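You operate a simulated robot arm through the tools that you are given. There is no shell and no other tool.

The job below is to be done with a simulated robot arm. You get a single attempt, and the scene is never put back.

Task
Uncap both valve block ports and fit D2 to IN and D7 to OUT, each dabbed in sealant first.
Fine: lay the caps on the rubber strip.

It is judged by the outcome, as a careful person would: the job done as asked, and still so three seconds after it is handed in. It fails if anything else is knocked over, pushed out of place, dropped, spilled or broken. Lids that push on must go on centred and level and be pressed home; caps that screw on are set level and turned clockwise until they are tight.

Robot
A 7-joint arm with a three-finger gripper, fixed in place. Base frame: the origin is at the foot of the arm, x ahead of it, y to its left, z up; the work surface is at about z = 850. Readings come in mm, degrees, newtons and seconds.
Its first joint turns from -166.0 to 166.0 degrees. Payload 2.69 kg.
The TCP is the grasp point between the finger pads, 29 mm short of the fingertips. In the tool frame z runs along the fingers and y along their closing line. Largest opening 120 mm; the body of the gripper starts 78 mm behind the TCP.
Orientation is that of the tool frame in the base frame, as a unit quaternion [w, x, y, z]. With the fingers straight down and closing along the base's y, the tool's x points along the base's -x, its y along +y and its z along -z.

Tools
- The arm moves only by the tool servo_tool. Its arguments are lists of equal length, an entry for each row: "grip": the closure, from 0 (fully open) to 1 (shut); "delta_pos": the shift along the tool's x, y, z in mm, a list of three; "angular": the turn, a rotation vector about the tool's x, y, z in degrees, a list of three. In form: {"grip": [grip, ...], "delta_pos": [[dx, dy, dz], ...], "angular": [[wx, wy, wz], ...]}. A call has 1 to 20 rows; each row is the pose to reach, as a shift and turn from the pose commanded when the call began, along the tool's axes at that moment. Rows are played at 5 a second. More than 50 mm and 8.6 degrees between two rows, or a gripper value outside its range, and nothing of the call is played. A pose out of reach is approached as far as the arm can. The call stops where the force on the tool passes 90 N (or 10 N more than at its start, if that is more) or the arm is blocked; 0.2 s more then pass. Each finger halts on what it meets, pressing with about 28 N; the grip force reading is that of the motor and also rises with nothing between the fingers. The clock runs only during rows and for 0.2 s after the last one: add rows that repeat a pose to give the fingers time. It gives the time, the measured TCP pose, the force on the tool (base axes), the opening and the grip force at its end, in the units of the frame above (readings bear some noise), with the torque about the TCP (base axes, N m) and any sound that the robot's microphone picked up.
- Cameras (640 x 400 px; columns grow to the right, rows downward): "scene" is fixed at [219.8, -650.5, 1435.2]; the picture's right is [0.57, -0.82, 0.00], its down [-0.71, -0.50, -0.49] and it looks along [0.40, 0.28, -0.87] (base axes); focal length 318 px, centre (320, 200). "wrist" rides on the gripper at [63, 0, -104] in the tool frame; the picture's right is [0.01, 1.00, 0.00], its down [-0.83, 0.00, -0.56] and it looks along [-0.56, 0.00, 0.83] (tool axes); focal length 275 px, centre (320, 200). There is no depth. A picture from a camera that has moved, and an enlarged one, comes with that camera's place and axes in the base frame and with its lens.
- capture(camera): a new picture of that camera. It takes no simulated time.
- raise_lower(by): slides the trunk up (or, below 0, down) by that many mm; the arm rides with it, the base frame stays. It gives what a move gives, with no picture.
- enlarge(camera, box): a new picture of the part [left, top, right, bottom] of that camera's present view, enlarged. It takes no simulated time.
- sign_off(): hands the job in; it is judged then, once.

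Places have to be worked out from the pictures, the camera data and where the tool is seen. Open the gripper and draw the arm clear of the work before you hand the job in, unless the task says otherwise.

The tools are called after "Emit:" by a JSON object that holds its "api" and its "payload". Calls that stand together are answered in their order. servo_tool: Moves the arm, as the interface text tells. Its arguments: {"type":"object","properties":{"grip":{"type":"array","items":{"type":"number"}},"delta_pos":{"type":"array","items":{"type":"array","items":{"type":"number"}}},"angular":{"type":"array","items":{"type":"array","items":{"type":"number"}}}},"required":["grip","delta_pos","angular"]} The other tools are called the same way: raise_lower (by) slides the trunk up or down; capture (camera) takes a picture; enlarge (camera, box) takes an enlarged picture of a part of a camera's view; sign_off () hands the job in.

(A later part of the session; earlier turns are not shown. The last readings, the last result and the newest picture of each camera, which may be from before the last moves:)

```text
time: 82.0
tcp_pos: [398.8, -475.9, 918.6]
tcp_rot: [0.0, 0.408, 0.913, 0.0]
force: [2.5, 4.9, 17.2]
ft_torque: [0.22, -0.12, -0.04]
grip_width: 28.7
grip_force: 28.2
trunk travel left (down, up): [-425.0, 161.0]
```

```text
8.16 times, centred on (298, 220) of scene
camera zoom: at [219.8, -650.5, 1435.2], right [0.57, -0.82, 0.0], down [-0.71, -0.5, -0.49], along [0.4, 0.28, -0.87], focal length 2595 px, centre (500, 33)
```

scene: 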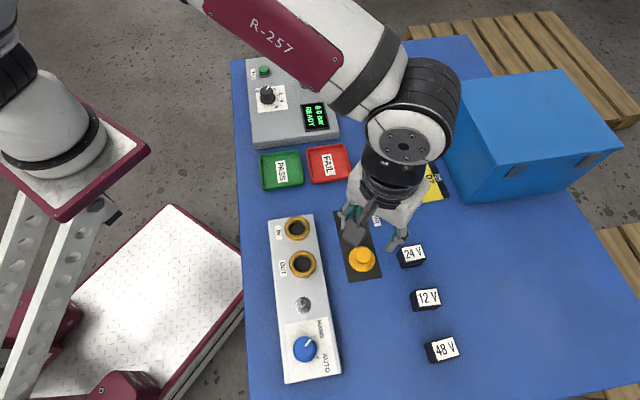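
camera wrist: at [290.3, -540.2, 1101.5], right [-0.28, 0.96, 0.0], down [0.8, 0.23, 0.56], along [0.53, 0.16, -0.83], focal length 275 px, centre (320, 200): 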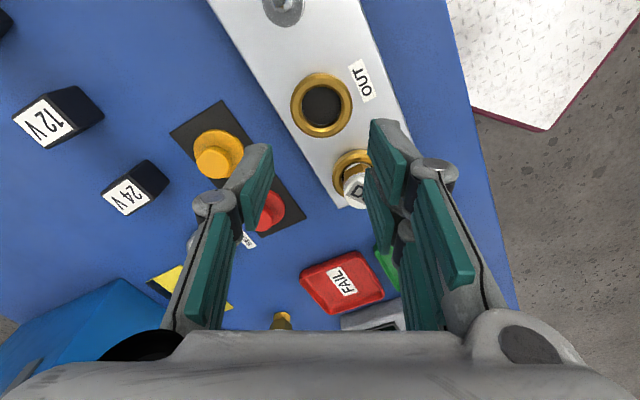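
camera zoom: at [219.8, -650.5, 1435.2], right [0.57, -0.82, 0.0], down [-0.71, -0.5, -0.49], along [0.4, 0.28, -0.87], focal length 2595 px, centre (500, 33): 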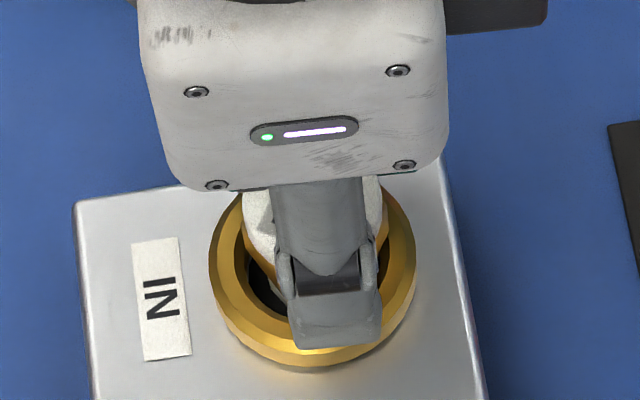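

No thread takes up — D2 just slid ~3 mm in the fingers; it's seated by its hex at the rim. D2 is ~1.7 mm off in tool +y now; I lift 2.5 mm, shift -1.7 in y (+0.4 in x), and check concentricity.

Emit:
{"api": "servo_tool", "payload": {"grip": [0.8, 0.8, 0.8, 0.8, 0.8], "delta_pos": [[0, 0, -1.5], [0, 0, -3], [0.2, -0.8, -3], [0.4, -1.7, -3], [0.4, -1.7, -3]], "angular": [[0, 0, 0], [0, 0, 0], [0, 0, 0], [0, 0, 0], [0, 0, 0]]}}

Emit:
{"api": "enlarge", "payload": {"camera": "wrist", "box": [270, 80, 370, 160]}}

Emit:
{"api": "enlarge", "payload": {"camera": "wrist", "box": [220, 80, 420, 220]}}

```text
time: 83.2
tcp_pos: [398.0, -475.9, 923.0]
tcp_rot: [0.0, 0.407, 0.914, 0.0]
force: [1.2, -0.4, -1.3]
ft_torque: [0.03, -0.03, 0.01]
grip_width: 29.1
grip_force: 27.7
trunk travel left (down, up): [-425.0, 161.0]
```

```text
5.00 times, centred on (320, 120) of wrist
camera zoom: at [355.7, -429.5, 1027.2], right [0.74, 0.67, 0.0], down [0.56, -0.61, 0.56], along [0.37, -0.41, -0.83], focal length 1376 px, centre (320, 600)
```

zoom: 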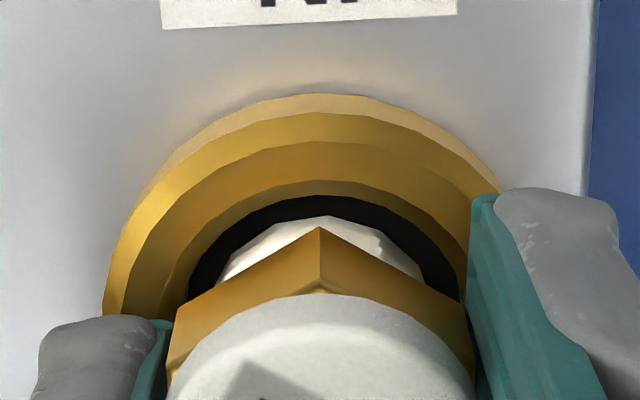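

```text
2.86 times, centred on (320, 150) of wrist
camera zoom: at [355.7, -429.5, 1027.2], right [0.74, 0.67, 0.0], down [0.56, -0.61, 0.56], along [0.37, -0.41, -0.83], focal length 786 px, centre (320, 343)
```

zoom: 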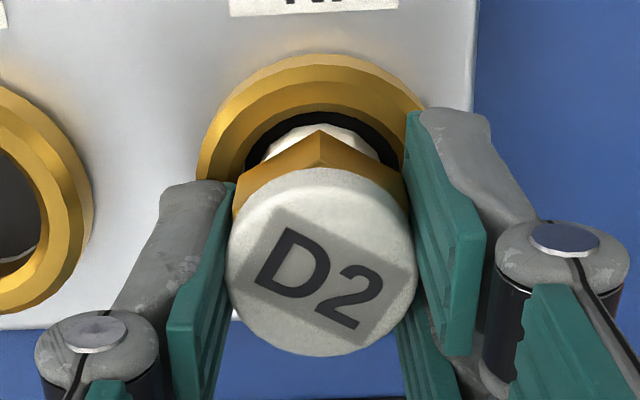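

Sideways now good (≤0.5 mm); along tool x the port looks ~1 mm nearer the camera. I correct, lower to gentle contact.

Emit:
{"api": "servo_tool", "payload": {"grip": [0.8, 0.8, 0.8, 0.8, 0.8, 0.8], "delta_pos": [[1, 0.4, 0], [1, 0.4, 1], [1, 0.4, 2], [1, 0.4, 2.6], [1, 0.4, 3], [1, 0.4, 3]], "angular": [[0, 0, 0], [0, 0, 0], [0, 0, 0], [0, 0, 0], [0, 0, 0], [0, 0, 0]]}}

Emit:
{"api": "enlarge", "payload": {"camera": "wrist", "box": [270, 80, 370, 160]}}

```text
time: 84.6
tcp_pos: [398.1, -475.5, 919.2]
tcp_rot: [0.001, 0.407, 0.913, 0.0]
force: [-1.2, 0.0, -1.6]
ft_torque: [0.0, -0.01, 0.0]
grip_width: 28.6
grip_force: 27.7
trunk travel left (down, up): [-425.0, 161.0]
```

```text
5.00 times, centred on (320, 120) of wrist
camera zoom: at [355.6, -428.7, 1024.2], right [0.74, 0.67, 0.0], down [0.56, -0.61, 0.56], along [0.37, -0.41, -0.83], focal length 1376 px, centre (320, 600)
```

zoom: 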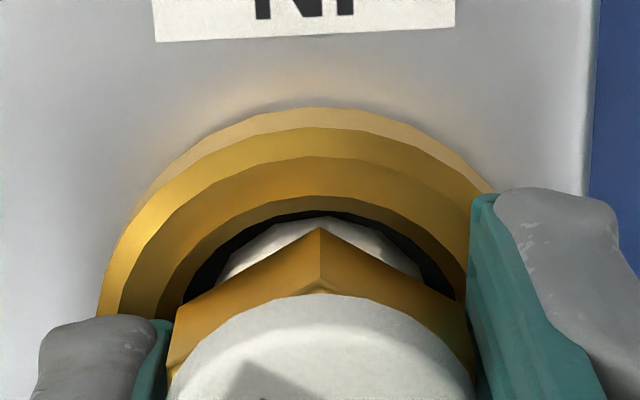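

No contact yet and the fingertips are nearly at the ring, so I lower just 0.8 mm more and check.

Emit:
{"api": "servo_tool", "payload": {"grip": [0.8, 0.8, 0.8], "delta_pos": [[0, 0, 0.4], [0, 0, 0.8], [0, 0, 0.8]], "angular": [[0, 0, 0], [0, 0, 0], [0, 0, 0]]}}

```text
time: 85.4
tcp_pos: [399.7, -475.7, 920.0]
tcp_rot: [0.001, 0.407, 0.913, 0.0]
force: [0.6, 0.4, 4.8]
ft_torque: [0.02, -0.13, 0.01]
grip_width: 28.7
grip_force: 28.5
trunk travel left (down, up): [-425.0, 161.0]
```

Light contact (4.8 N). Release and rise to look.

Emit:
{"api": "servo_tool", "payload": {"grip": [0.75, 0.7, 0.6, 0.6, 0.6, 0.6, 0.6, 0.6], "delta_pos": [[0, 0, 0], [0, 0, 0], [0, 0, 0], [0, 0, -8], [0, 0, -30], [0, 0, -55], [0, 0, -76], [0, 0, -76]], "angular": [[0, 0, 0], [0, 0, 0], [0, 0, 0], [0, 0, 0], [0, 0, 0], [0, 0, 0], [0, 0, 0], [0, 0, 0]]}}

Emit:
{"api": "enlarge", "payload": {"camera": "wrist", "box": [270, 70, 370, 150]}}

Emit:
{"api": "enlarge", "payload": {"camera": "scene", "box": [276, 204, 324, 244]}}

```text
time: 87.2
tcp_pos: [397.4, -476.3, 996.4]
tcp_rot: [0.0, 0.407, 0.914, 0.0]
force: [0.2, -0.8, 0.9]
ft_torque: [0.0, 0.0, -0.05]
grip_width: 48.0
grip_force: 0.1
trunk travel left (down, up): [-425.0, 161.0]
```

```text
5.00 times, centred on (320, 110) of wrist
camera zoom: at [355.1, -429.1, 1100.3], right [0.74, 0.67, 0.0], down [0.56, -0.61, 0.56], along [0.37, -0.41, -0.83], focal length 1376 px, centre (320, 650)
```

zoom: 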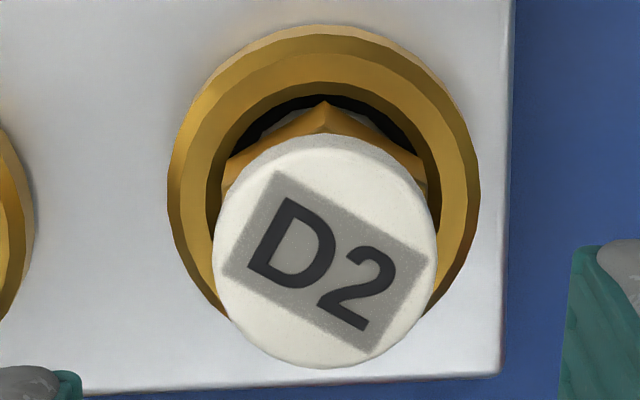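

```text
10.00 times, centred on (300, 224) of scene
camera zoom: at [219.8, -650.5, 1435.2], right [0.57, -0.82, 0.0], down [-0.71, -0.5, -0.49], along [0.4, 0.28, -0.87], focal length 3179 px, centre (520, -40)
```

zoom: 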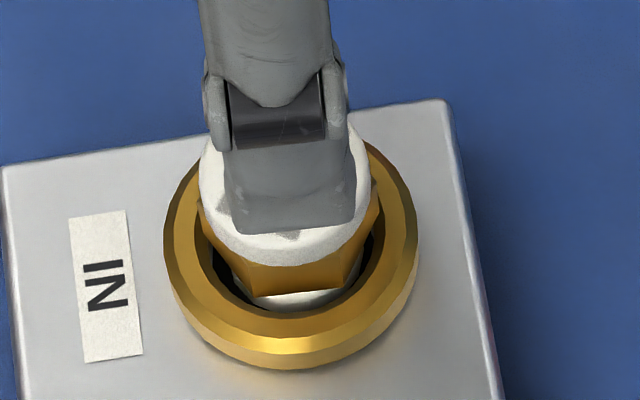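

D2 is now centred within ~0.5 mm in both views, level, hex at the rim. I press its head evenly with fingertips ~18 mm apart to make sure it's home (and to listen for a latch).

Emit:
{"api": "servo_tool", "payload": {"grip": [0.85, 0.85, 0.85, 0.85, 0.85], "delta_pos": [[1, 0.6, 0], [1, 0.6, 20], [1, 0.6, 38], [1, 0.6, 46], [1, 0.6, 46]], "angular": [[0, 0, 0], [0, 0, 0], [0, 0, 0], [0, 0, 0], [0, 0, 0]]}}

Emit:
{"api": "enlarge", "payload": {"camera": "wrist", "box": [250, 70, 390, 180]}}

```text
time: 88.4
tcp_pos: [397.5, -474.6, 949.5]
tcp_rot: [-0.001, 0.407, 0.913, 0.0]
force: [0.7, 0.6, -0.2]
ft_torque: [-0.03, -0.02, 0.01]
grip_width: 18.3
grip_force: 0.1
trunk travel left (down, up): [-425.0, 161.0]
```

```text
3.64 times, centred on (320, 125) of wrist
camera zoom: at [355.4, -427.1, 1053.6], right [0.74, 0.67, 0.0], down [0.56, -0.61, 0.56], along [0.37, -0.41, -0.83], focal length 1001 px, centre (320, 473)
```

zoom: 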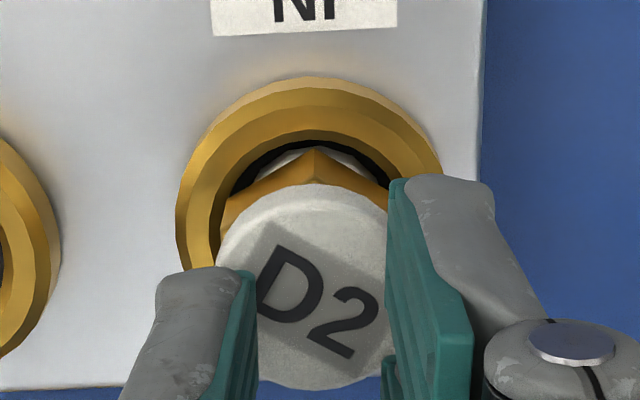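

Centre the tool (-1.6 in y) and creep down onto the head.

Emit:
{"api": "servo_tool", "payload": {"grip": [0.85, 0.85, 0.85, 0.85, 0.85], "delta_pos": [[0, -1.6, 0], [0, -1.6, 1.5], [0, -1.6, 3], [0, -1.6, 4.5], [0, -1.6, 4.5]], "angular": [[0, 0, 0], [0, 0, 0], [0, 0, 0], [0, 0, 0], [0, 0, 0]]}}

```text
time: 89.6
tcp_pos: [395.9, -476.0, 944.7]
tcp_rot: [0.0, 0.407, 0.913, 0.0]
force: [0.5, 1.2, -0.3]
ft_torque: [0.02, 0.0, -0.03]
grip_width: 18.0
grip_force: 0.0
trunk travel left (down, up): [-425.0, 161.0]
```

Emit:
{"api": "servo_tool", "payload": {"grip": [0.85, 0.85, 0.85, 0.85, 0.85], "delta_pos": [[0, 0, 1], [0, 0, 2], [0, 0, 3], [0, 0, 3.5], [0, 0, 3.5]], "angular": [[0, 0, 0], [0, 0, 0], [0, 0, 0], [0, 0, 0], [0, 0, 0]]}}

Emit:
{"api": "enlarge", "payload": {"camera": "wrist", "box": [250, 70, 390, 180]}}

Emit:
{"api": "enlarge", "payload": {"camera": "scene", "box": [270, 190, 326, 245]}}

```text
time: 90.8
tcp_pos: [396.5, -476.0, 944.1]
tcp_rot: [0.001, 0.407, 0.913, -0.002]
force: [2.6, 5.1, 38.4]
ft_torque: [0.45, -0.27, -0.04]
grip_width: 18.7
grip_force: 0.2
trunk travel left (down, up): [-425.0, 161.0]
```

```text
3.64 times, centred on (320, 125) of wrist
camera zoom: at [353.7, -428.6, 1047.2], right [0.74, 0.67, 0.0], down [0.56, -0.61, 0.56], along [0.38, -0.41, -0.83], focal length 1001 px, centre (320, 473)
```

zoom: 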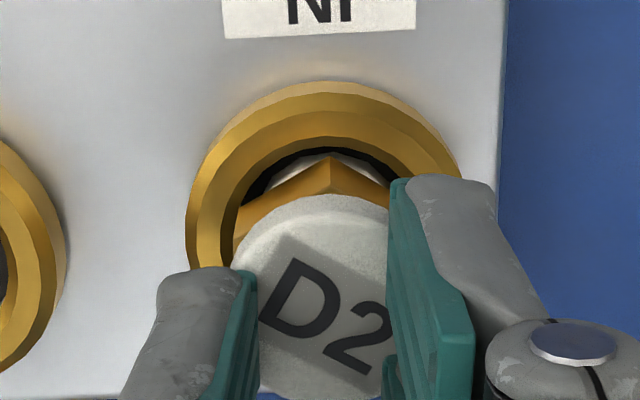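

```text
7.27 times, centred on (298, 218) of scene
camera zoom: at [219.8, -650.5, 1435.2], right [0.57, -0.82, 0.0], down [-0.71, -0.5, -0.49], along [0.4, 0.28, -0.87], focal length 2312 px, centre (480, 73)
```

zoom: 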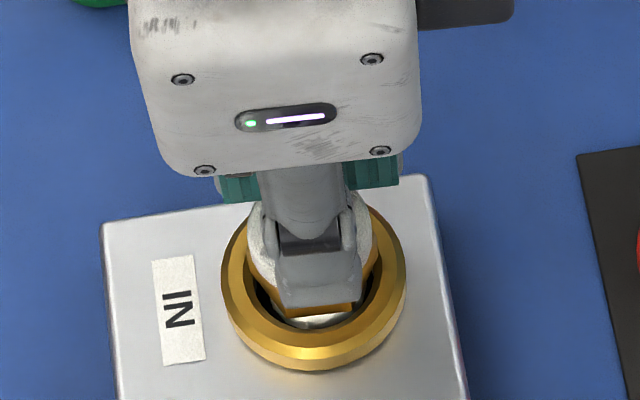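

38 N, hard stop with head top ≈ 916 — exactly rim + hex/head height, so D2 is home. Now rise, rotate the tool -96° back, and go for D7.

Emit:
{"api": "servo_tool", "payload": {"grip": [0.85, 0.85, 0.7, 0.6, 0.6, 0.6, 0.6, 0.6, 0.6, 0.6, 0.6, 0.6, 0.6, 0.6, 0.6, 0.6], "delta_pos": [[0, 0, -5], [0, 0, -30], [0, 0, -65], [0, 0, -65], [0, 0, -65], [0, 0, -65], [0, 0, -65], [0, 0, -65], [0, 0, -65], [0, 0, -65], [0, 0, -65], [0, 0, -65], [0, 0, -65], [0, 0, -65], [0, 0, -65], [0, 0, -65]], "angular": [[0, 0, 0], [0, 0, 0], [0, 0, 0], [0, 0, -8], [0, 0, -16], [0, 0, -24], [0, 0, -32], [0, 0, -40], [0, 0, -48], [0, 0, -56], [0, 0, -64], [0, 0, -72], [0, 0, -80], [0, 0, -88], [0, 0, -96], [0, 0, -96]]}}

Emit:
{"api": "enlarge", "payload": {"camera": "wrist", "box": [270, 70, 370, 150]}}

Emit:
{"api": "enlarge", "payload": {"camera": "scene", "box": [276, 204, 324, 244]}}

```text
time: 94.2
tcp_pos: [396.6, -476.0, 1005.2]
tcp_rot: [0.0, -0.408, 0.913, 0.0]
force: [-0.5, -0.7, -0.2]
ft_torque: [0.04, 0.01, -0.01]
grip_width: 47.9
grip_force: 0.1
trunk travel left (down, up): [-425.0, 161.0]
```

```text
5.00 times, centred on (320, 110) of wrist
camera zoom: at [354.4, -522.9, 1109.9], right [-0.75, 0.66, 0.0], down [0.55, 0.62, 0.56], along [0.37, 0.42, -0.83], focal length 1376 px, centre (320, 650)
```

zoom: 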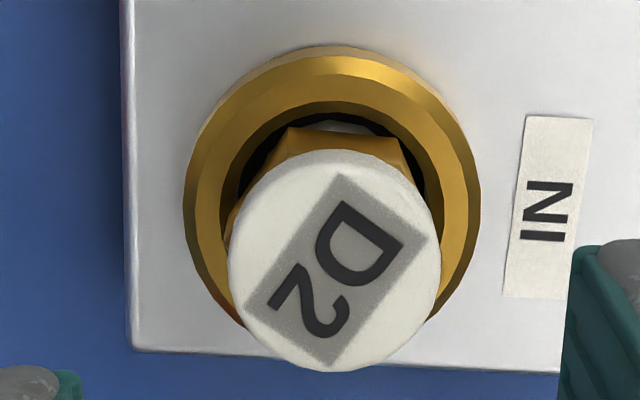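

```text
10.00 times, centred on (300, 224) of scene
camera zoom: at [219.8, -650.5, 1435.2], right [0.57, -0.82, 0.0], down [-0.71, -0.5, -0.49], along [0.4, 0.28, -0.87], focal length 3179 px, centre (520, -40)
```

zoom: 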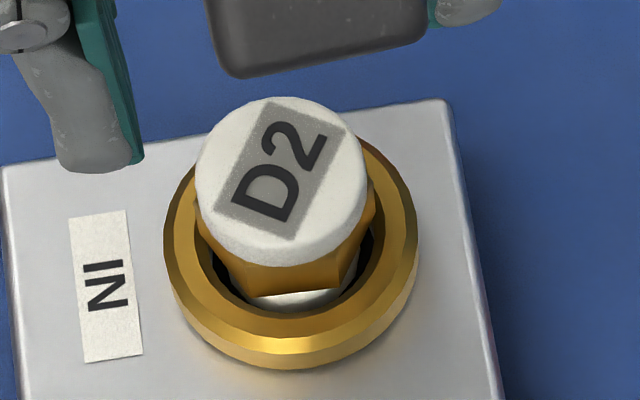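

Looking again at the scene view, stem is visible for several mm below the hex, so D2 may not be fully home. It is centred now, so I'll press harder on the head — first reposition over its axis.

Emit:
{"api": "servo_tool", "payload": {"grip": [0.85, 0.85, 0.85, 0.85, 0.85], "delta_pos": [[-1, 2, 10], [-1, 2, 30], [-1, 2, 48], [-1, 2, 56], [-1, 2, 56]], "angular": [[0, 0, 0], [0, 0, 0], [0, 0, 0], [0, 0, 0], [0, 0, 0]]}}

Emit:
{"api": "enlarge", "payload": {"camera": "wrist", "box": [250, 70, 390, 180]}}

Emit:
{"api": "enlarge", "payload": {"camera": "scene", "box": [270, 190, 326, 245]}}

```text
time: 95.4
tcp_pos: [393.6, -475.0, 950.3]
tcp_rot: [0.0, -0.407, 0.913, 0.0]
force: [0.6, -0.4, 0.0]
ft_torque: [0.0, -0.01, -0.01]
grip_width: 18.1
grip_force: 0.1
trunk travel left (down, up): [-425.0, 161.0]
```

```text
3.64 times, centred on (320, 125) of wrist
camera zoom: at [351.9, -520.3, 1054.5], right [-0.75, 0.67, 0.0], down [0.55, 0.62, 0.56], along [0.37, 0.41, -0.83], focal length 1001 px, centre (320, 473)
```

zoom: 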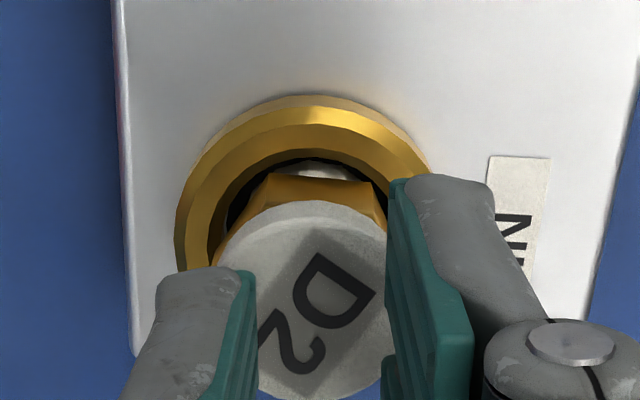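

```text
7.27 times, centred on (298, 218) of scene
camera zoom: at [219.8, -650.5, 1435.2], right [0.57, -0.82, 0.0], down [-0.71, -0.5, -0.49], along [0.4, 0.28, -0.87], focal length 2312 px, centre (480, 73)
```

zoom: 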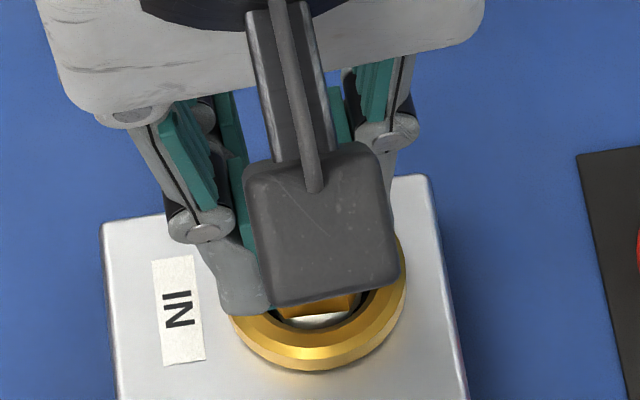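

Roughly centred. Creep to contact and press progressively.

Emit:
{"api": "servo_tool", "payload": {"grip": [0.85, 0.85, 0.85, 0.85, 0.85, 0.85], "delta_pos": [[0, -0.7, 2], [0, -0.7, 4], [0, -0.7, 5.5], [0, -0.7, 6.5], [0, -0.7, 7.5], [0, -0.7, 7.5]], "angular": [[0, 0, 0], [0, 0, 0], [0, 0, 0], [0, 0, 0], [0, 0, 0], [0, 0, 0]]}}

```text
time: 96.8
tcp_pos: [394.7, -474.9, 944.6]
tcp_rot: [-0.001, -0.407, 0.914, 0.0]
force: [-0.6, 0.5, -0.5]
ft_torque: [0.01, -0.01, 0.03]
grip_width: 18.0
grip_force: 0.0
trunk travel left (down, up): [-425.0, 161.0]
```

Emit:
{"api": "servo_tool", "payload": {"grip": [0.85, 0.85, 0.85, 0.85, 0.85], "delta_pos": [[0, 0, 1], [0, 0, 2], [0, 0, 3], [0, 0, 4], [0, 0, 4]], "angular": [[0, 0, 0], [0, 0, 0], [0, 0, 0], [0, 0, 0], [0, 0, 0]]}}

```text
time: 98.0
tcp_pos: [396.6, -475.5, 942.2]
tcp_rot: [-0.001, -0.406, 0.914, -0.004]
force: [-3.7, 13.0, 72.2]
ft_torque: [0.91, 0.36, 0.03]
grip_width: 18.5
grip_force: 8.1
trunk travel left (down, up): [-425.0, 161.0]
```

72 N and still a firm stop with no click, so it's not simply a push fit. Let me see the camera pose and D2's present height before trying a proper coaxial screw-in.

Emit:
{"api": "servo_tool", "payload": {"grip": [0.85, 0.8, 0.66, 0.6, 0.6], "delta_pos": [[0, 0, -4], [0, 0, -15], [0, 0, -40], [0, 0, -60], [0, 0, -60]], "angular": [[0, 0, 0], [0, 0, 0], [0, 0, 0], [0, 0, 0], [0, 0, 0]]}}

Emit:
{"api": "enlarge", "payload": {"camera": "wrist", "box": [270, 70, 370, 150]}}

Emit:
{"api": "enlarge", "payload": {"camera": "scene", "box": [276, 204, 324, 244]}}

Emit:
{"api": "enlarge", "payload": {"camera": "scene", "box": [282, 240, 322, 284]}}

```text
time: 99.2
tcp_pos: [394.4, -473.9, 999.0]
tcp_rot: [0.0, -0.406, 0.914, 0.0]
force: [0.8, 0.7, -0.3]
ft_torque: [0.03, -0.01, -0.02]
grip_width: 48.0
grip_force: 0.0
trunk travel left (down, up): [-425.0, 161.0]
```

```text
5.00 times, centred on (320, 110) of wrist
camera zoom: at [353.9, -521.0, 1103.0], right [-0.75, 0.67, 0.0], down [0.55, 0.62, 0.56], along [0.37, 0.42, -0.83], focal length 1376 px, centre (320, 650)
```

zoom: 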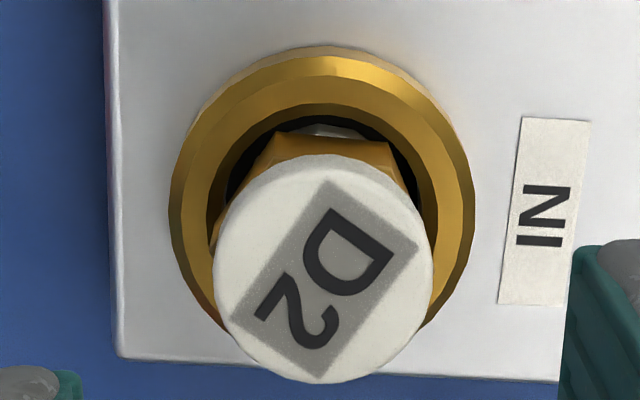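

```text
10.00 times, centred on (300, 224) of scene
camera zoom: at [219.8, -650.5, 1435.2], right [0.57, -0.82, 0.0], down [-0.71, -0.5, -0.49], along [0.4, 0.28, -0.87], focal length 3179 px, centre (520, -40)
```

zoom: 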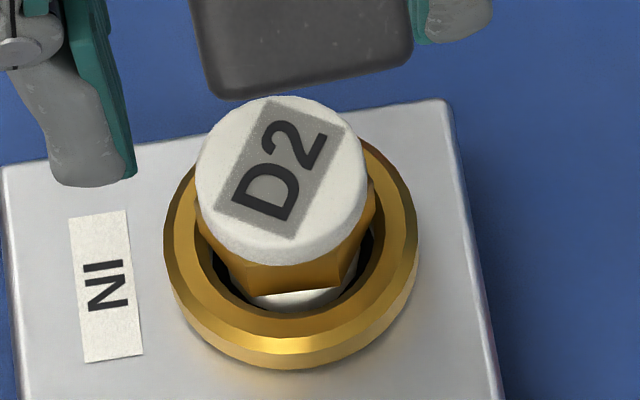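

```text
9.09 times, centred on (302, 262) of scene
camera zoom: at [219.8, -650.5, 1435.2], right [0.57, -0.82, 0.0], down [-0.71, -0.5, -0.49], along [0.4, 0.28, -0.87], focal length 2890 px, centre (484, -364)
```

zoom: 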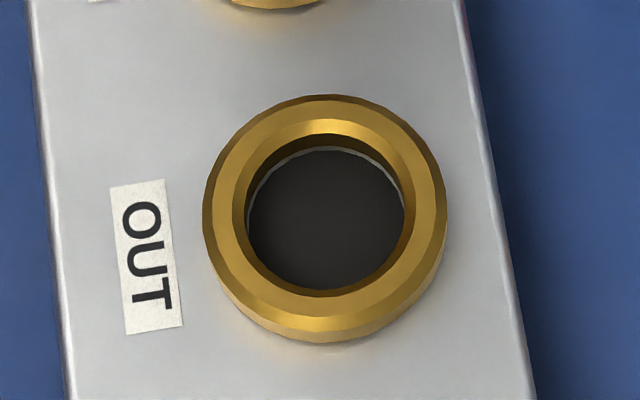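

D2's stem stands on the bore floor (bore ~8 mm deep below the rim, so the hex stays ~5 mm proud). I'll make one clean coaxial screw-in test: rotate -30° to align with the hex flats, then re-grip on axis.

Emit:
{"api": "servo_tool", "payload": {"grip": [0.6, 0.6, 0.6, 0.6, 0.6], "delta_pos": [[0, 0, 0], [0, 0, 0], [0, 0, 0], [0, 0, 0], [0, 0, 0]], "angular": [[0, 0, -8], [0, 0, -16], [0, 0, -24], [0, 0, -30], [0, 0, -30]]}}

Emit:
{"api": "enlarge", "payload": {"camera": "wrist", "box": [270, 70, 370, 150]}}

```text
time: 100.4
tcp_pos: [395.5, -474.3, 998.8]
tcp_rot: [0.0, -0.63, 0.777, -0.001]
force: [-0.1, 0.1, 0.6]
ft_torque: [0.0, 0.04, -0.01]
grip_width: 47.9
grip_force: 0.0
trunk travel left (down, up): [-425.0, 161.0]
```

```text
5.00 times, centred on (320, 110) of wrist
camera zoom: at [382.9, -535.8, 1103.3], right [-0.98, 0.2, 0.0], down [0.17, 0.81, 0.56], along [0.11, 0.54, -0.83], focal length 1376 px, centre (320, 650)
```

zoom: 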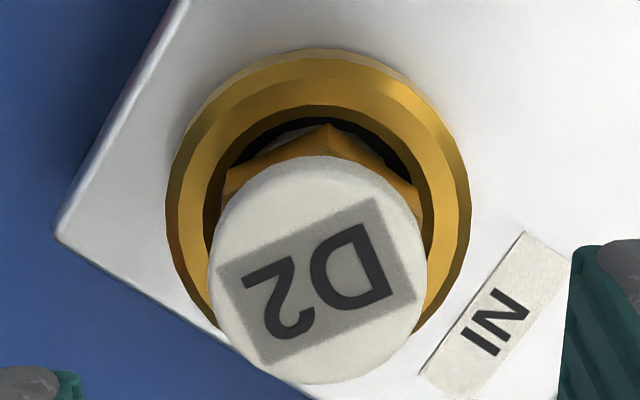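

Flats now aligned; D2's axis is within ~0.5 mm of the tool axis. Descend to TCP ≈ 925 (fingertips ~6 mm above the ring) and grip.

Emit:
{"api": "servo_tool", "payload": {"grip": [0.6, 0.6, 0.6, 0.6, 0.6, 0.7, 0.8, 0.8, 0.8], "delta_pos": [[-0.5, -0.4, 20], [-0.5, -0.4, 45], [-0.5, -0.4, 65], [-0.5, -0.4, 74], [-0.5, -0.4, 74], [-0.5, -0.4, 74], [-0.5, -0.4, 74], [-0.5, -0.4, 74], [-0.5, -0.4, 74]], "angular": [[0, 0, 0], [0, 0, 0], [0, 0, 0], [0, 0, 0], [0, 0, 0], [0, 0, 0], [0, 0, 0], [0, 0, 0], [0, 0, 0]]}}

Emit:
{"api": "enlarge", "payload": {"camera": "wrist", "box": [220, 80, 420, 220]}}

```text
time: 102.4
tcp_pos: [395.6, -473.7, 926.0]
tcp_rot: [-0.001, -0.63, 0.777, 0.001]
force: [-0.3, 0.4, 0.4]
ft_torque: [0.05, 0.0, 0.02]
grip_width: 28.9
grip_force: 28.1
trunk travel left (down, up): [-425.0, 161.0]
```

```text
2.86 times, centred on (320, 150) of wrist
camera zoom: at [382.8, -534.8, 1030.5], right [-0.98, 0.2, 0.0], down [0.17, 0.81, 0.56], along [0.11, 0.54, -0.83], focal length 786 px, centre (320, 343)
```

zoom: 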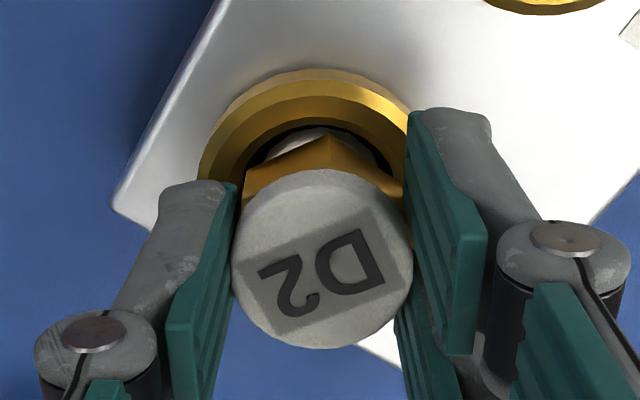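

Coaxial grip. Now turn clockwise 120° with a slight push, reading torque, height and sounds.

Emit:
{"api": "servo_tool", "payload": {"grip": [0.8, 0.8, 0.8, 0.8, 0.8, 0.8, 0.8, 0.8, 0.8, 0.8, 0.8, 0.8, 0.8, 0.8, 0.8, 0.8, 0.8], "delta_pos": [[0, 0, 0.4], [0, 0, 0.6], [0, 0, 0.6], [0, 0, 0.6], [0, 0, 0.6], [0, 0, 0.6], [0, 0, 0.6], [0, 0, 0.6], [0, 0, 0.6], [0, 0, 0.6], [0, 0, 0.6], [0, 0, 0.6], [0, 0, 0.6], [0, 0, 0.6], [0, 0, 0.6], [0, 0, 0.6], [0, 0, 0.6]], "angular": [[0, 0, 0], [0, 0, 8], [0, 0, 16], [0, 0, 24], [0, 0, 32], [0, 0, 40], [0, 0, 48], [0, 0, 56], [0, 0, 64], [0, 0, 72], [0, 0, 80], [0, 0, 88], [0, 0, 96], [0, 0, 104], [0, 0, 112], [0, 0, 120], [0, 0, 120]]}}

Emit:
{"api": "enlarge", "payload": {"camera": "wrist", "box": [220, 80, 420, 220]}}

Emit:
{"api": "enlarge", "payload": {"camera": "scene", "box": [276, 196, 324, 244]}}

```text
time: 106.0
tcp_pos: [397.0, -473.2, 924.9]
tcp_rot: [0.0, 0.359, 0.933, 0.0]
force: [-0.4, 5.2, 12.9]
ft_torque: [0.33, -0.01, 0.05]
grip_width: 28.6
grip_force: 27.9
trunk travel left (down, up): [-425.0, 161.0]
```

```text
2.86 times, centred on (320, 150) of wrist
camera zoom: at [350.0, -430.6, 1028.1], right [0.67, 0.75, 0.0], down [0.62, -0.55, 0.56], along [0.41, -0.37, -0.83], focal length 786 px, centre (320, 343)
```

zoom: 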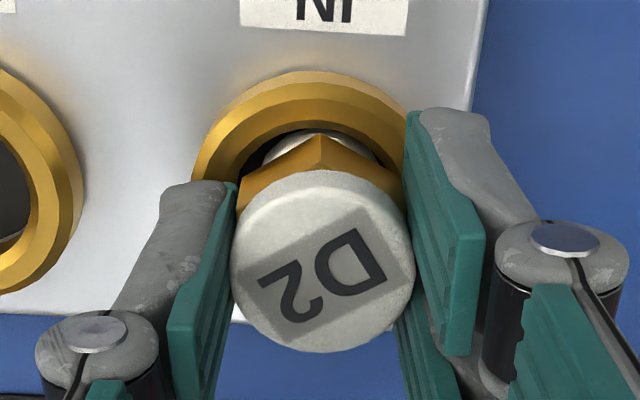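

```text
8.33 times, centred on (300, 220) of scene
camera zoom: at [219.8, -650.5, 1435.2], right [0.57, -0.82, 0.0], down [-0.71, -0.5, -0.49], along [0.4, 0.28, -0.87], focal length 2649 px, centre (487, 33)
```

zoom: 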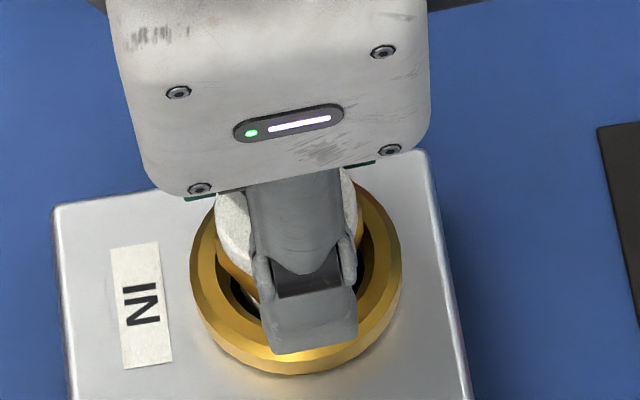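

It turned with D2, no torque build-up. Test whether it has engaged: lift 1.5 mm and read the force.

Emit:
{"api": "servo_tool", "payload": {"grip": [0.8, 0.8, 0.8, 0.8], "delta_pos": [[0, 0, -0.7], [0, 0, -1.4], [0, 0, -2], [0, 0, -2]], "angular": [[0, 0, 0], [0, 0, 0], [0, 0, 0], [0, 0, 0]]}}

Emit:
{"api": "enlarge", "payload": {"camera": "wrist", "box": [220, 80, 420, 220]}}

```text
time: 107.0
tcp_pos: [397.4, -473.3, 926.2]
tcp_rot: [0.0, 0.359, 0.933, 0.0]
force: [1.1, 0.0, -1.1]
ft_torque: [0.01, 0.02, 0.02]
grip_width: 28.8
grip_force: 27.9
trunk travel left (down, up): [-425.0, 161.0]
```

```text
2.86 times, centred on (320, 150) of wrist
camera zoom: at [349.7, -431.5, 1030.5], right [0.67, 0.75, 0.0], down [0.62, -0.55, 0.56], along [0.41, -0.37, -0.83], focal length 786 px, centre (320, 343)
```

zoom: 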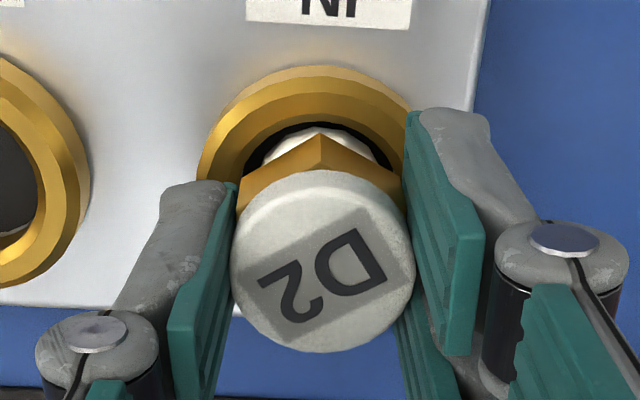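

It lifts freely, so there's no thread; D2 simply seats on the bore floor. It's concentric now (≤1 mm), so I lower it gently back to contact and release it there.

Emit:
{"api": "servo_tool", "payload": {"grip": [0.8, 0.8, 0.8, 0.8], "delta_pos": [[0, 0, 0.7], [0, 0, 1.3], [0, 0, 1.8], [0, 0, 1.8]], "angular": [[0, 0, 0], [0, 0, 0], [0, 0, 0], [0, 0, 0]]}}

```text
time: 108.0
tcp_pos: [396.8, -474.2, 924.3]
tcp_rot: [0.0, 0.358, 0.934, -0.001]
force: [0.8, -0.4, -1.3]
ft_torque: [0.0, 0.01, 0.0]
grip_width: 28.9
grip_force: 28.6
trunk travel left (down, up): [-425.0, 161.0]
```

No contact at a height where it was blocked before — so earlier contact was on an edge, not the true bottom. Continue down slowly.

Emit:
{"api": "servo_tool", "payload": {"grip": [0.8, 0.8, 0.8, 0.8], "delta_pos": [[0, 0, 0.5], [0, 0, 1], [0, 0, 1.5], [0, 0, 1.5]], "angular": [[0, 0, 0], [0, 0, 0], [0, 0, 0], [0, 0, 0]]}}

Emit:
{"api": "enlarge", "payload": {"camera": "wrist", "box": [220, 80, 420, 220]}}

```text
time: 109.0
tcp_pos: [396.8, -473.7, 925.5]
tcp_rot: [0.001, 0.358, 0.934, 0.0]
force: [3.3, 3.6, 15.7]
ft_torque: [0.32, -0.28, 0.02]
grip_width: 28.8
grip_force: 28.3
trunk travel left (down, up): [-425.0, 161.0]
```

```text
2.86 times, centred on (320, 150) of wrist
camera zoom: at [349.7, -431.5, 1027.9], right [0.67, 0.75, 0.0], down [0.62, -0.55, 0.56], along [0.42, -0.37, -0.83], focal length 786 px, centre (320, 343)
```

zoom: 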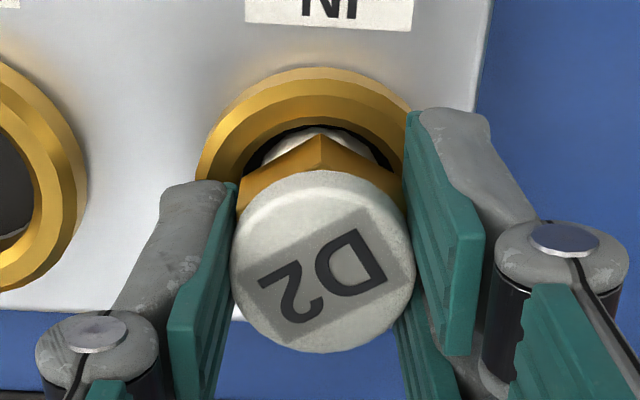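

Same stop as before: the flat bore floor. I ease the pressure and release D2.

Emit:
{"api": "servo_tool", "payload": {"grip": [0.8, 0.75, 0.7, 0.6, 0.6, 0.6, 0.6, 0.6, 0.6], "delta_pos": [[0, 0, -0.6], [0, 0, -0.6], [0, 0, -0.6], [0, 0, -0.6], [0, 0, -8], [0, 0, -30], [0, 0, -55], [0, 0, -75], [0, 0, -75]], "angular": [[0, 0, 0], [0, 0, 0], [0, 0, 0], [0, 0, 0], [0, 0, 0], [0, 0, 0], [0, 0, 0], [0, 0, 0], [0, 0, 0]]}}

Emit:
{"api": "enlarge", "payload": {"camera": "wrist", "box": [270, 70, 370, 150]}}

Emit:
{"api": "enlarge", "payload": {"camera": "scene", "box": [276, 204, 324, 244]}}

```text
time: 111.0
tcp_pos: [396.8, -473.3, 999.8]
tcp_rot: [0.0, 0.358, 0.934, 0.0]
force: [-0.4, 0.6, 0.3]
ft_torque: [-0.03, -0.01, 0.0]
grip_width: 47.8
grip_force: 0.0
trunk travel left (down, up): [-425.0, 161.0]
```

```text
5.00 times, centred on (320, 110) of wrist
camera zoom: at [350.2, -431.4, 1103.1], right [0.67, 0.75, 0.0], down [0.62, -0.55, 0.56], along [0.41, -0.37, -0.83], focal length 1376 px, centre (320, 650)
```

zoom: 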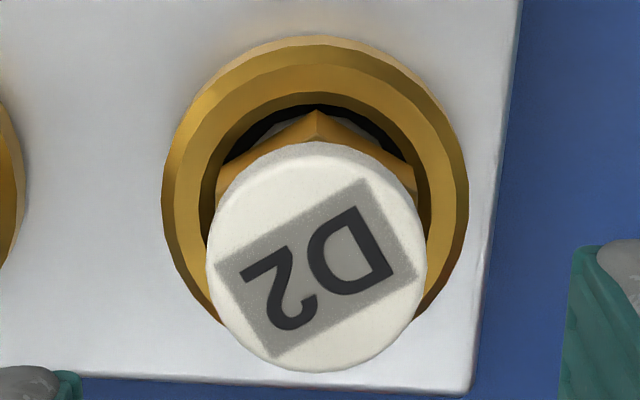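

```text
10.00 times, centred on (300, 224) of scene
camera zoom: at [219.8, -650.5, 1435.2], right [0.57, -0.82, 0.0], down [-0.71, -0.5, -0.49], along [0.4, 0.28, -0.87], focal length 3179 px, centre (520, -40)
```

zoom: 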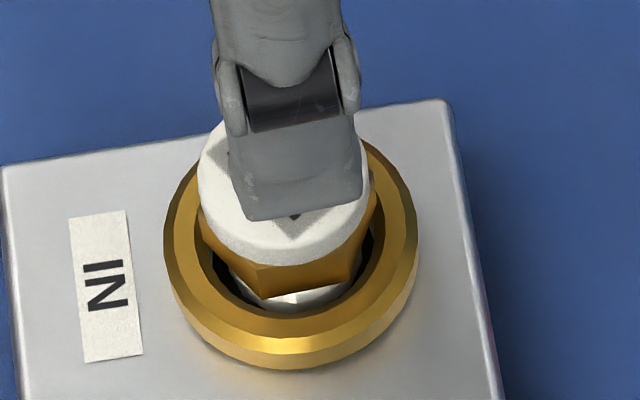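

D2 is centred and level. Now I move toward D7 (≈(735, -444)) while turning the tool back to -46°, which also clears the scene view of D2.

Emit:
{"api": "servo_tool", "payload": {"grip": [0.6, 0.6, 0.6, 0.6, 0.6, 0.6, 0.6, 0.6, 0.6, 0.6, 0.6, 0.6, 0.6], "delta_pos": [[-21, 22.5, 0], [-42, 45, 0], [-63, 67.5, 0], [-84, 90, 0], [-105, 112.5, 0], [-126, 135, 0], [-147, 157.5, 0], [-168, 180, 0], [-189, 202.5, 0], [-210, 225, 0], [-225, 241, 5], [-231.7, 248, 15], [-231.7, 248, 15]], "angular": [[0, 0, -8], [0, 0, -16], [0, 0, -24], [0, 0, -32], [0, 0, -40], [0, 0, -48], [0, 0, -56], [0, 0, -64], [0, 0, -72], [0, 0, -80], [0, 0, -88], [0, 0, -88], [0, 0, -88]]}}

Emit:
{"api": "capture", "payload": {"camera": "wrist"}}

Emit:
{"api": "enlarge", "payload": {"camera": "wrist", "box": [240, 60, 400, 180]}}

Emit:
{"api": "enlarge", "payload": {"camera": "scene", "box": [276, 204, 324, 244]}}

Emit:
{"api": "capture", "payload": {"camera": "scene"}}

```text
time: 113.8
tcp_pos: [736.6, -446.1, 983.6]
tcp_rot: [0.0, -0.392, 0.92, -0.001]
force: [-0.8, -0.6, -0.7]
ft_torque: [-0.01, -0.01, 0.0]
grip_width: 47.9
grip_force: 0.0
trunk travel left (down, up): [-425.0, 161.0]
```

```text
taken
camera wrist: at [692.4, -490.4, 1088.6], right [-0.72, 0.69, 0.0], down [0.57, 0.6, 0.56], along [0.38, 0.4, -0.83], focal length 275 px, centre (320, 200)
```

wrist: 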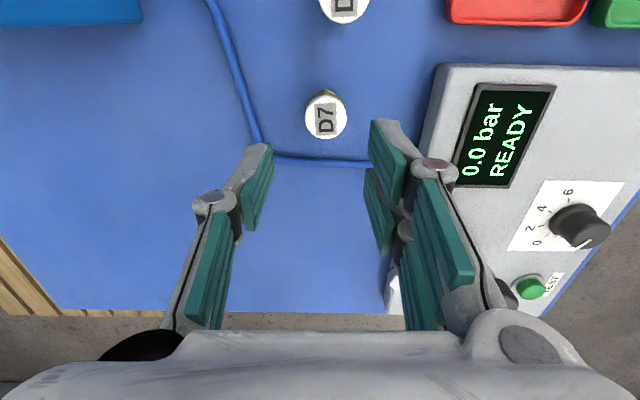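

```text
3.33 times, centred on (320, 120) of wrist
camera zoom: at [692.4, -490.4, 1088.6], right [-0.72, 0.69, 0.0], down [0.57, 0.6, 0.56], along [0.38, 0.4, -0.83], focal length 918 px, centre (320, 467)
```

zoom: 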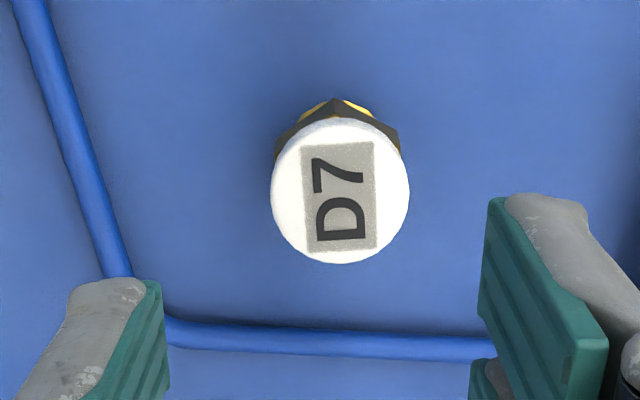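

```text
10.00 times, centred on (300, 224) of scene
camera zoom: at [219.8, -650.5, 1435.2], right [0.57, -0.82, 0.0], down [-0.71, -0.5, -0.49], along [0.4, 0.28, -0.87], focal length 3179 px, centre (520, -40)
```

zoom: 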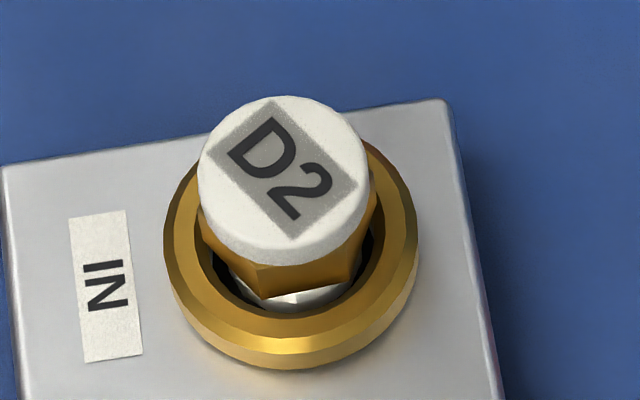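

```text
taken
```

scene: 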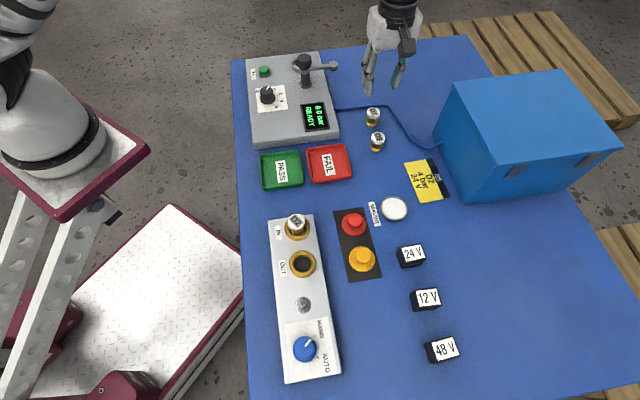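

D2 stands centred. D7 is 3.9 mm to tool +y and ~0.7 mm beyond the TCP; its flats face the fingers. I correct, descend to TCP ≈ 898 and check before closing.

Emit:
{"api": "servo_tool", "payload": {"grip": [0.6, 0.6, 0.6, 0.6, 0.6], "delta_pos": [[-0.7, 3.9, 25], [-0.7, 3.9, 55], [-0.7, 3.9, 76], [-0.7, 3.9, 85.5], [-0.7, 3.9, 85.5]], "angular": [[0, 0, 0], [0, 0, 0], [0, 0, 0], [0, 0, 0], [0, 0, 0]]}}

Emit:
{"api": "enlarge", "payload": {"camera": "wrist", "box": [220, 80, 420, 220]}}

Emit:
{"api": "enlarge", "payload": {"camera": "scene", "box": [340, 60, 436, 160]}}

```text
time: 115.0
tcp_pos: [732.5, -441.7, 896.9]
tcp_rot: [0.001, -0.391, 0.921, 0.001]
force: [0.2, 0.3, 0.2]
ft_torque: [0.03, 0.02, 0.01]
grip_width: 48.0
grip_force: 0.0
trunk travel left (down, up): [-425.0, 161.0]
```

```text
2.86 times, centred on (320, 150) of wrist
camera zoom: at [689.0, -486.7, 1001.1], right [-0.72, 0.69, 0.0], down [0.57, 0.6, 0.56], along [0.38, 0.4, -0.83], focal length 786 px, centre (320, 343)
```

zoom: 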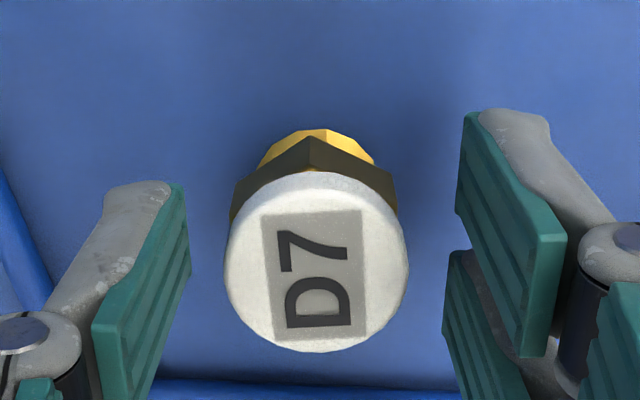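

```text
4.00 times, centred on (388, 110) of scene
camera zoom: at [219.8, -650.5, 1435.2], right [0.57, -0.82, 0.0], down [-0.71, -0.5, -0.49], along [0.4, 0.28, -0.87], focal length 1272 px, centre (48, 560)
```

zoom: 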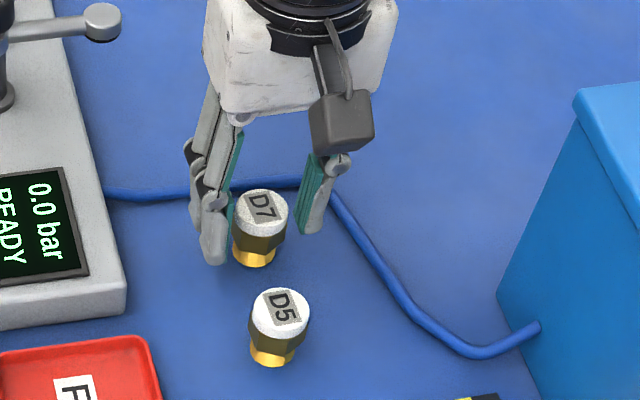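

Well aligned (−0.6 mm in y). Close on D7 and lift.

Emit:
{"api": "servo_tool", "payload": {"grip": [0.6, 0.7, 0.8, 0.8, 0.8, 0.8, 0.8, 0.8, 0.8, 0.8], "delta_pos": [[0, -0.6, 0], [0, -0.6, 0], [0, -0.6, 0], [0, -0.6, 0], [0, -0.6, 0], [0, -0.6, -5], [0, -0.6, -20], [0, -0.6, -45], [0, -0.6, -75], [0, -0.6, -75]], "angular": [[0, 0, 0], [0, 0, 0], [0, 0, 0], [0, 0, 0], [0, 0, 0], [0, 0, 0], [0, 0, 0], [0, 0, 0], [0, 0, 0], [0, 0, 0]]}}

Emit:
{"api": "enlarge", "payload": {"camera": "wrist", "box": [220, 80, 420, 220]}}

Emit:
{"api": "enlarge", "payload": {"camera": "scene", "box": [340, 60, 436, 160]}}

```text
time: 117.2
tcp_pos: [731.3, -442.1, 971.8]
tcp_rot: [0.0, -0.391, 0.92, -0.001]
force: [1.0, -0.9, -1.0]
ft_torque: [0.0, -0.02, 0.02]
grip_width: 29.2
grip_force: 28.0
trunk travel left (down, up): [-425.0, 161.0]
```

```text
2.86 times, centred on (320, 150) of wrist
camera zoom: at [687.7, -487.0, 1076.5], right [-0.72, 0.69, 0.0], down [0.57, 0.6, 0.56], along [0.38, 0.4, -0.83], focal length 786 px, centre (320, 343)
```

zoom: 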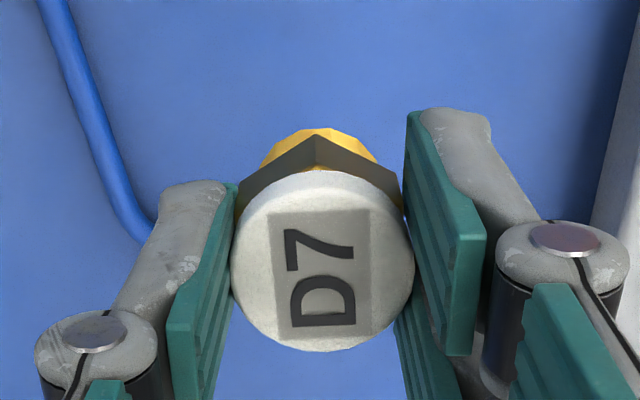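

```text
4.00 times, centred on (388, 110) of scene
camera zoom: at [219.8, -650.5, 1435.2], right [0.57, -0.82, 0.0], down [-0.71, -0.5, -0.49], along [0.4, 0.28, -0.87], focal length 1272 px, centre (48, 560)
```

zoom: 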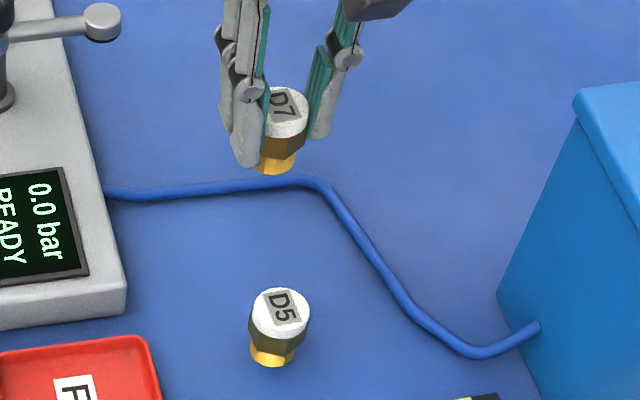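

D7 is held squarely. Carry it over the sealant dish (≈(549, -604.5)), passing D5 with ample height.

Emit:
{"api": "servo_tool", "payload": {"grip": [0.8, 0.8, 0.8, 0.8, 0.8, 0.8, 0.8, 0.8, 0.8, 0.8], "delta_pos": [[0, 0, -15], [35, 3, -20], [70, 6, -20], [105, 8, -20], [140, 11, -20], [175, 14, -15], [210, 17, -5], [235, 18.5, 0], [243.3, 19, 0], [243.3, 19, 0]], "angular": [[0, 0, 0], [0, 0, 0], [0, 0, 0], [0, 0, 0], [0, 0, 0], [0, 0, 0], [0, 0, 0], [0, 0, 0], [0, 0, 0], [0, 0, 0]]}}

Emit:
{"api": "capture", "payload": {"camera": "wrist"}}

Emit:
{"api": "enlarge", "payload": {"camera": "wrist", "box": [240, 60, 400, 220]}}

```text
time: 119.4
tcp_pos: [550.5, -604.0, 972.1]
tcp_rot: [0.0, -0.391, 0.92, 0.0]
force: [0.0, -0.8, -1.2]
ft_torque: [0.01, 0.0, 0.0]
grip_width: 29.0
grip_force: 27.8
trunk travel left (down, up): [-425.0, 161.0]
```

```text
taken
camera wrist: at [506.6, -649.0, 1075.6], right [-0.72, 0.69, 0.0], down [0.57, 0.6, 0.56], along [0.38, 0.4, -0.83], focal length 275 px, centre (320, 200)
```

wrist: 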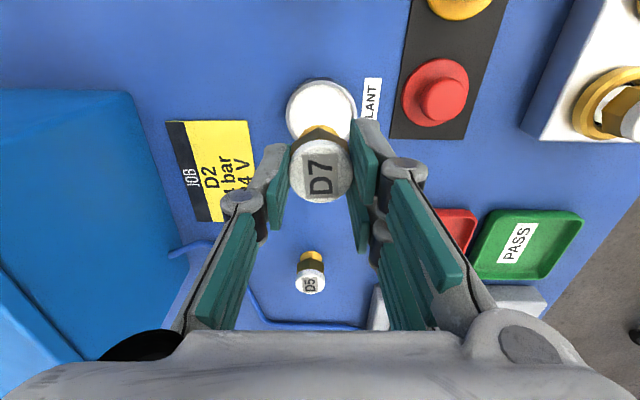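

```text
2.50 times, centred on (320, 140) of wrist
camera zoom: at [506.6, -649.0, 1075.6], right [-0.72, 0.69, 0.0], down [0.57, 0.6, 0.56], along [0.38, 0.4, -0.83], focal length 688 px, centre (320, 350)
```

zoom: 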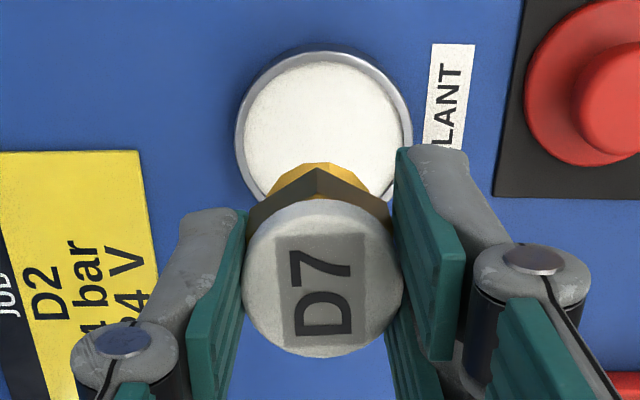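

Same alignment over the dish as for D2. Lower to just above the paste, then dip.

Emit:
{"api": "servo_tool", "payload": {"grip": [0.8, 0.8, 0.8, 0.8, 0.8, 0.8], "delta_pos": [[0.5, 0.5, 20], [0.5, 0.5, 40], [0.5, 0.5, 54], [0.5, 0.5, 59], [0.5, 0.5, 60], [0.5, 0.5, 60]], "angular": [[0, 0, 0], [0, 0, 0], [0, 0, 0], [0, 0, 0], [0, 0, 0], [0, 0, 0]]}}

Emit:
{"api": "enlarge", "payload": {"camera": "wrist", "box": [240, 60, 400, 200]}}

```text
time: 120.8
tcp_pos: [549.2, -604.6, 912.0]
tcp_rot: [0.001, -0.39, 0.921, 0.0]
force: [-0.1, -0.2, -1.4]
ft_torque: [0.01, 0.06, 0.0]
grip_width: 28.8
grip_force: 27.8
trunk travel left (down, up): [-425.0, 161.0]
```

```text
2.86 times, centred on (320, 130) of wrist
camera zoom: at [506.2, -649.1, 1016.0], right [-0.72, 0.69, 0.0], down [0.57, 0.6, 0.56], along [0.38, 0.4, -0.83], focal length 786 px, centre (320, 400)
```

zoom: 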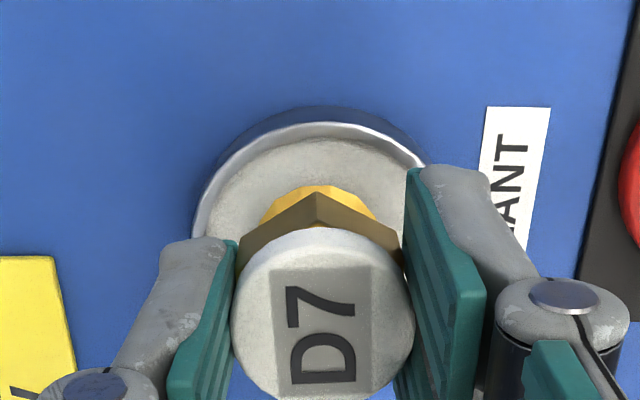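

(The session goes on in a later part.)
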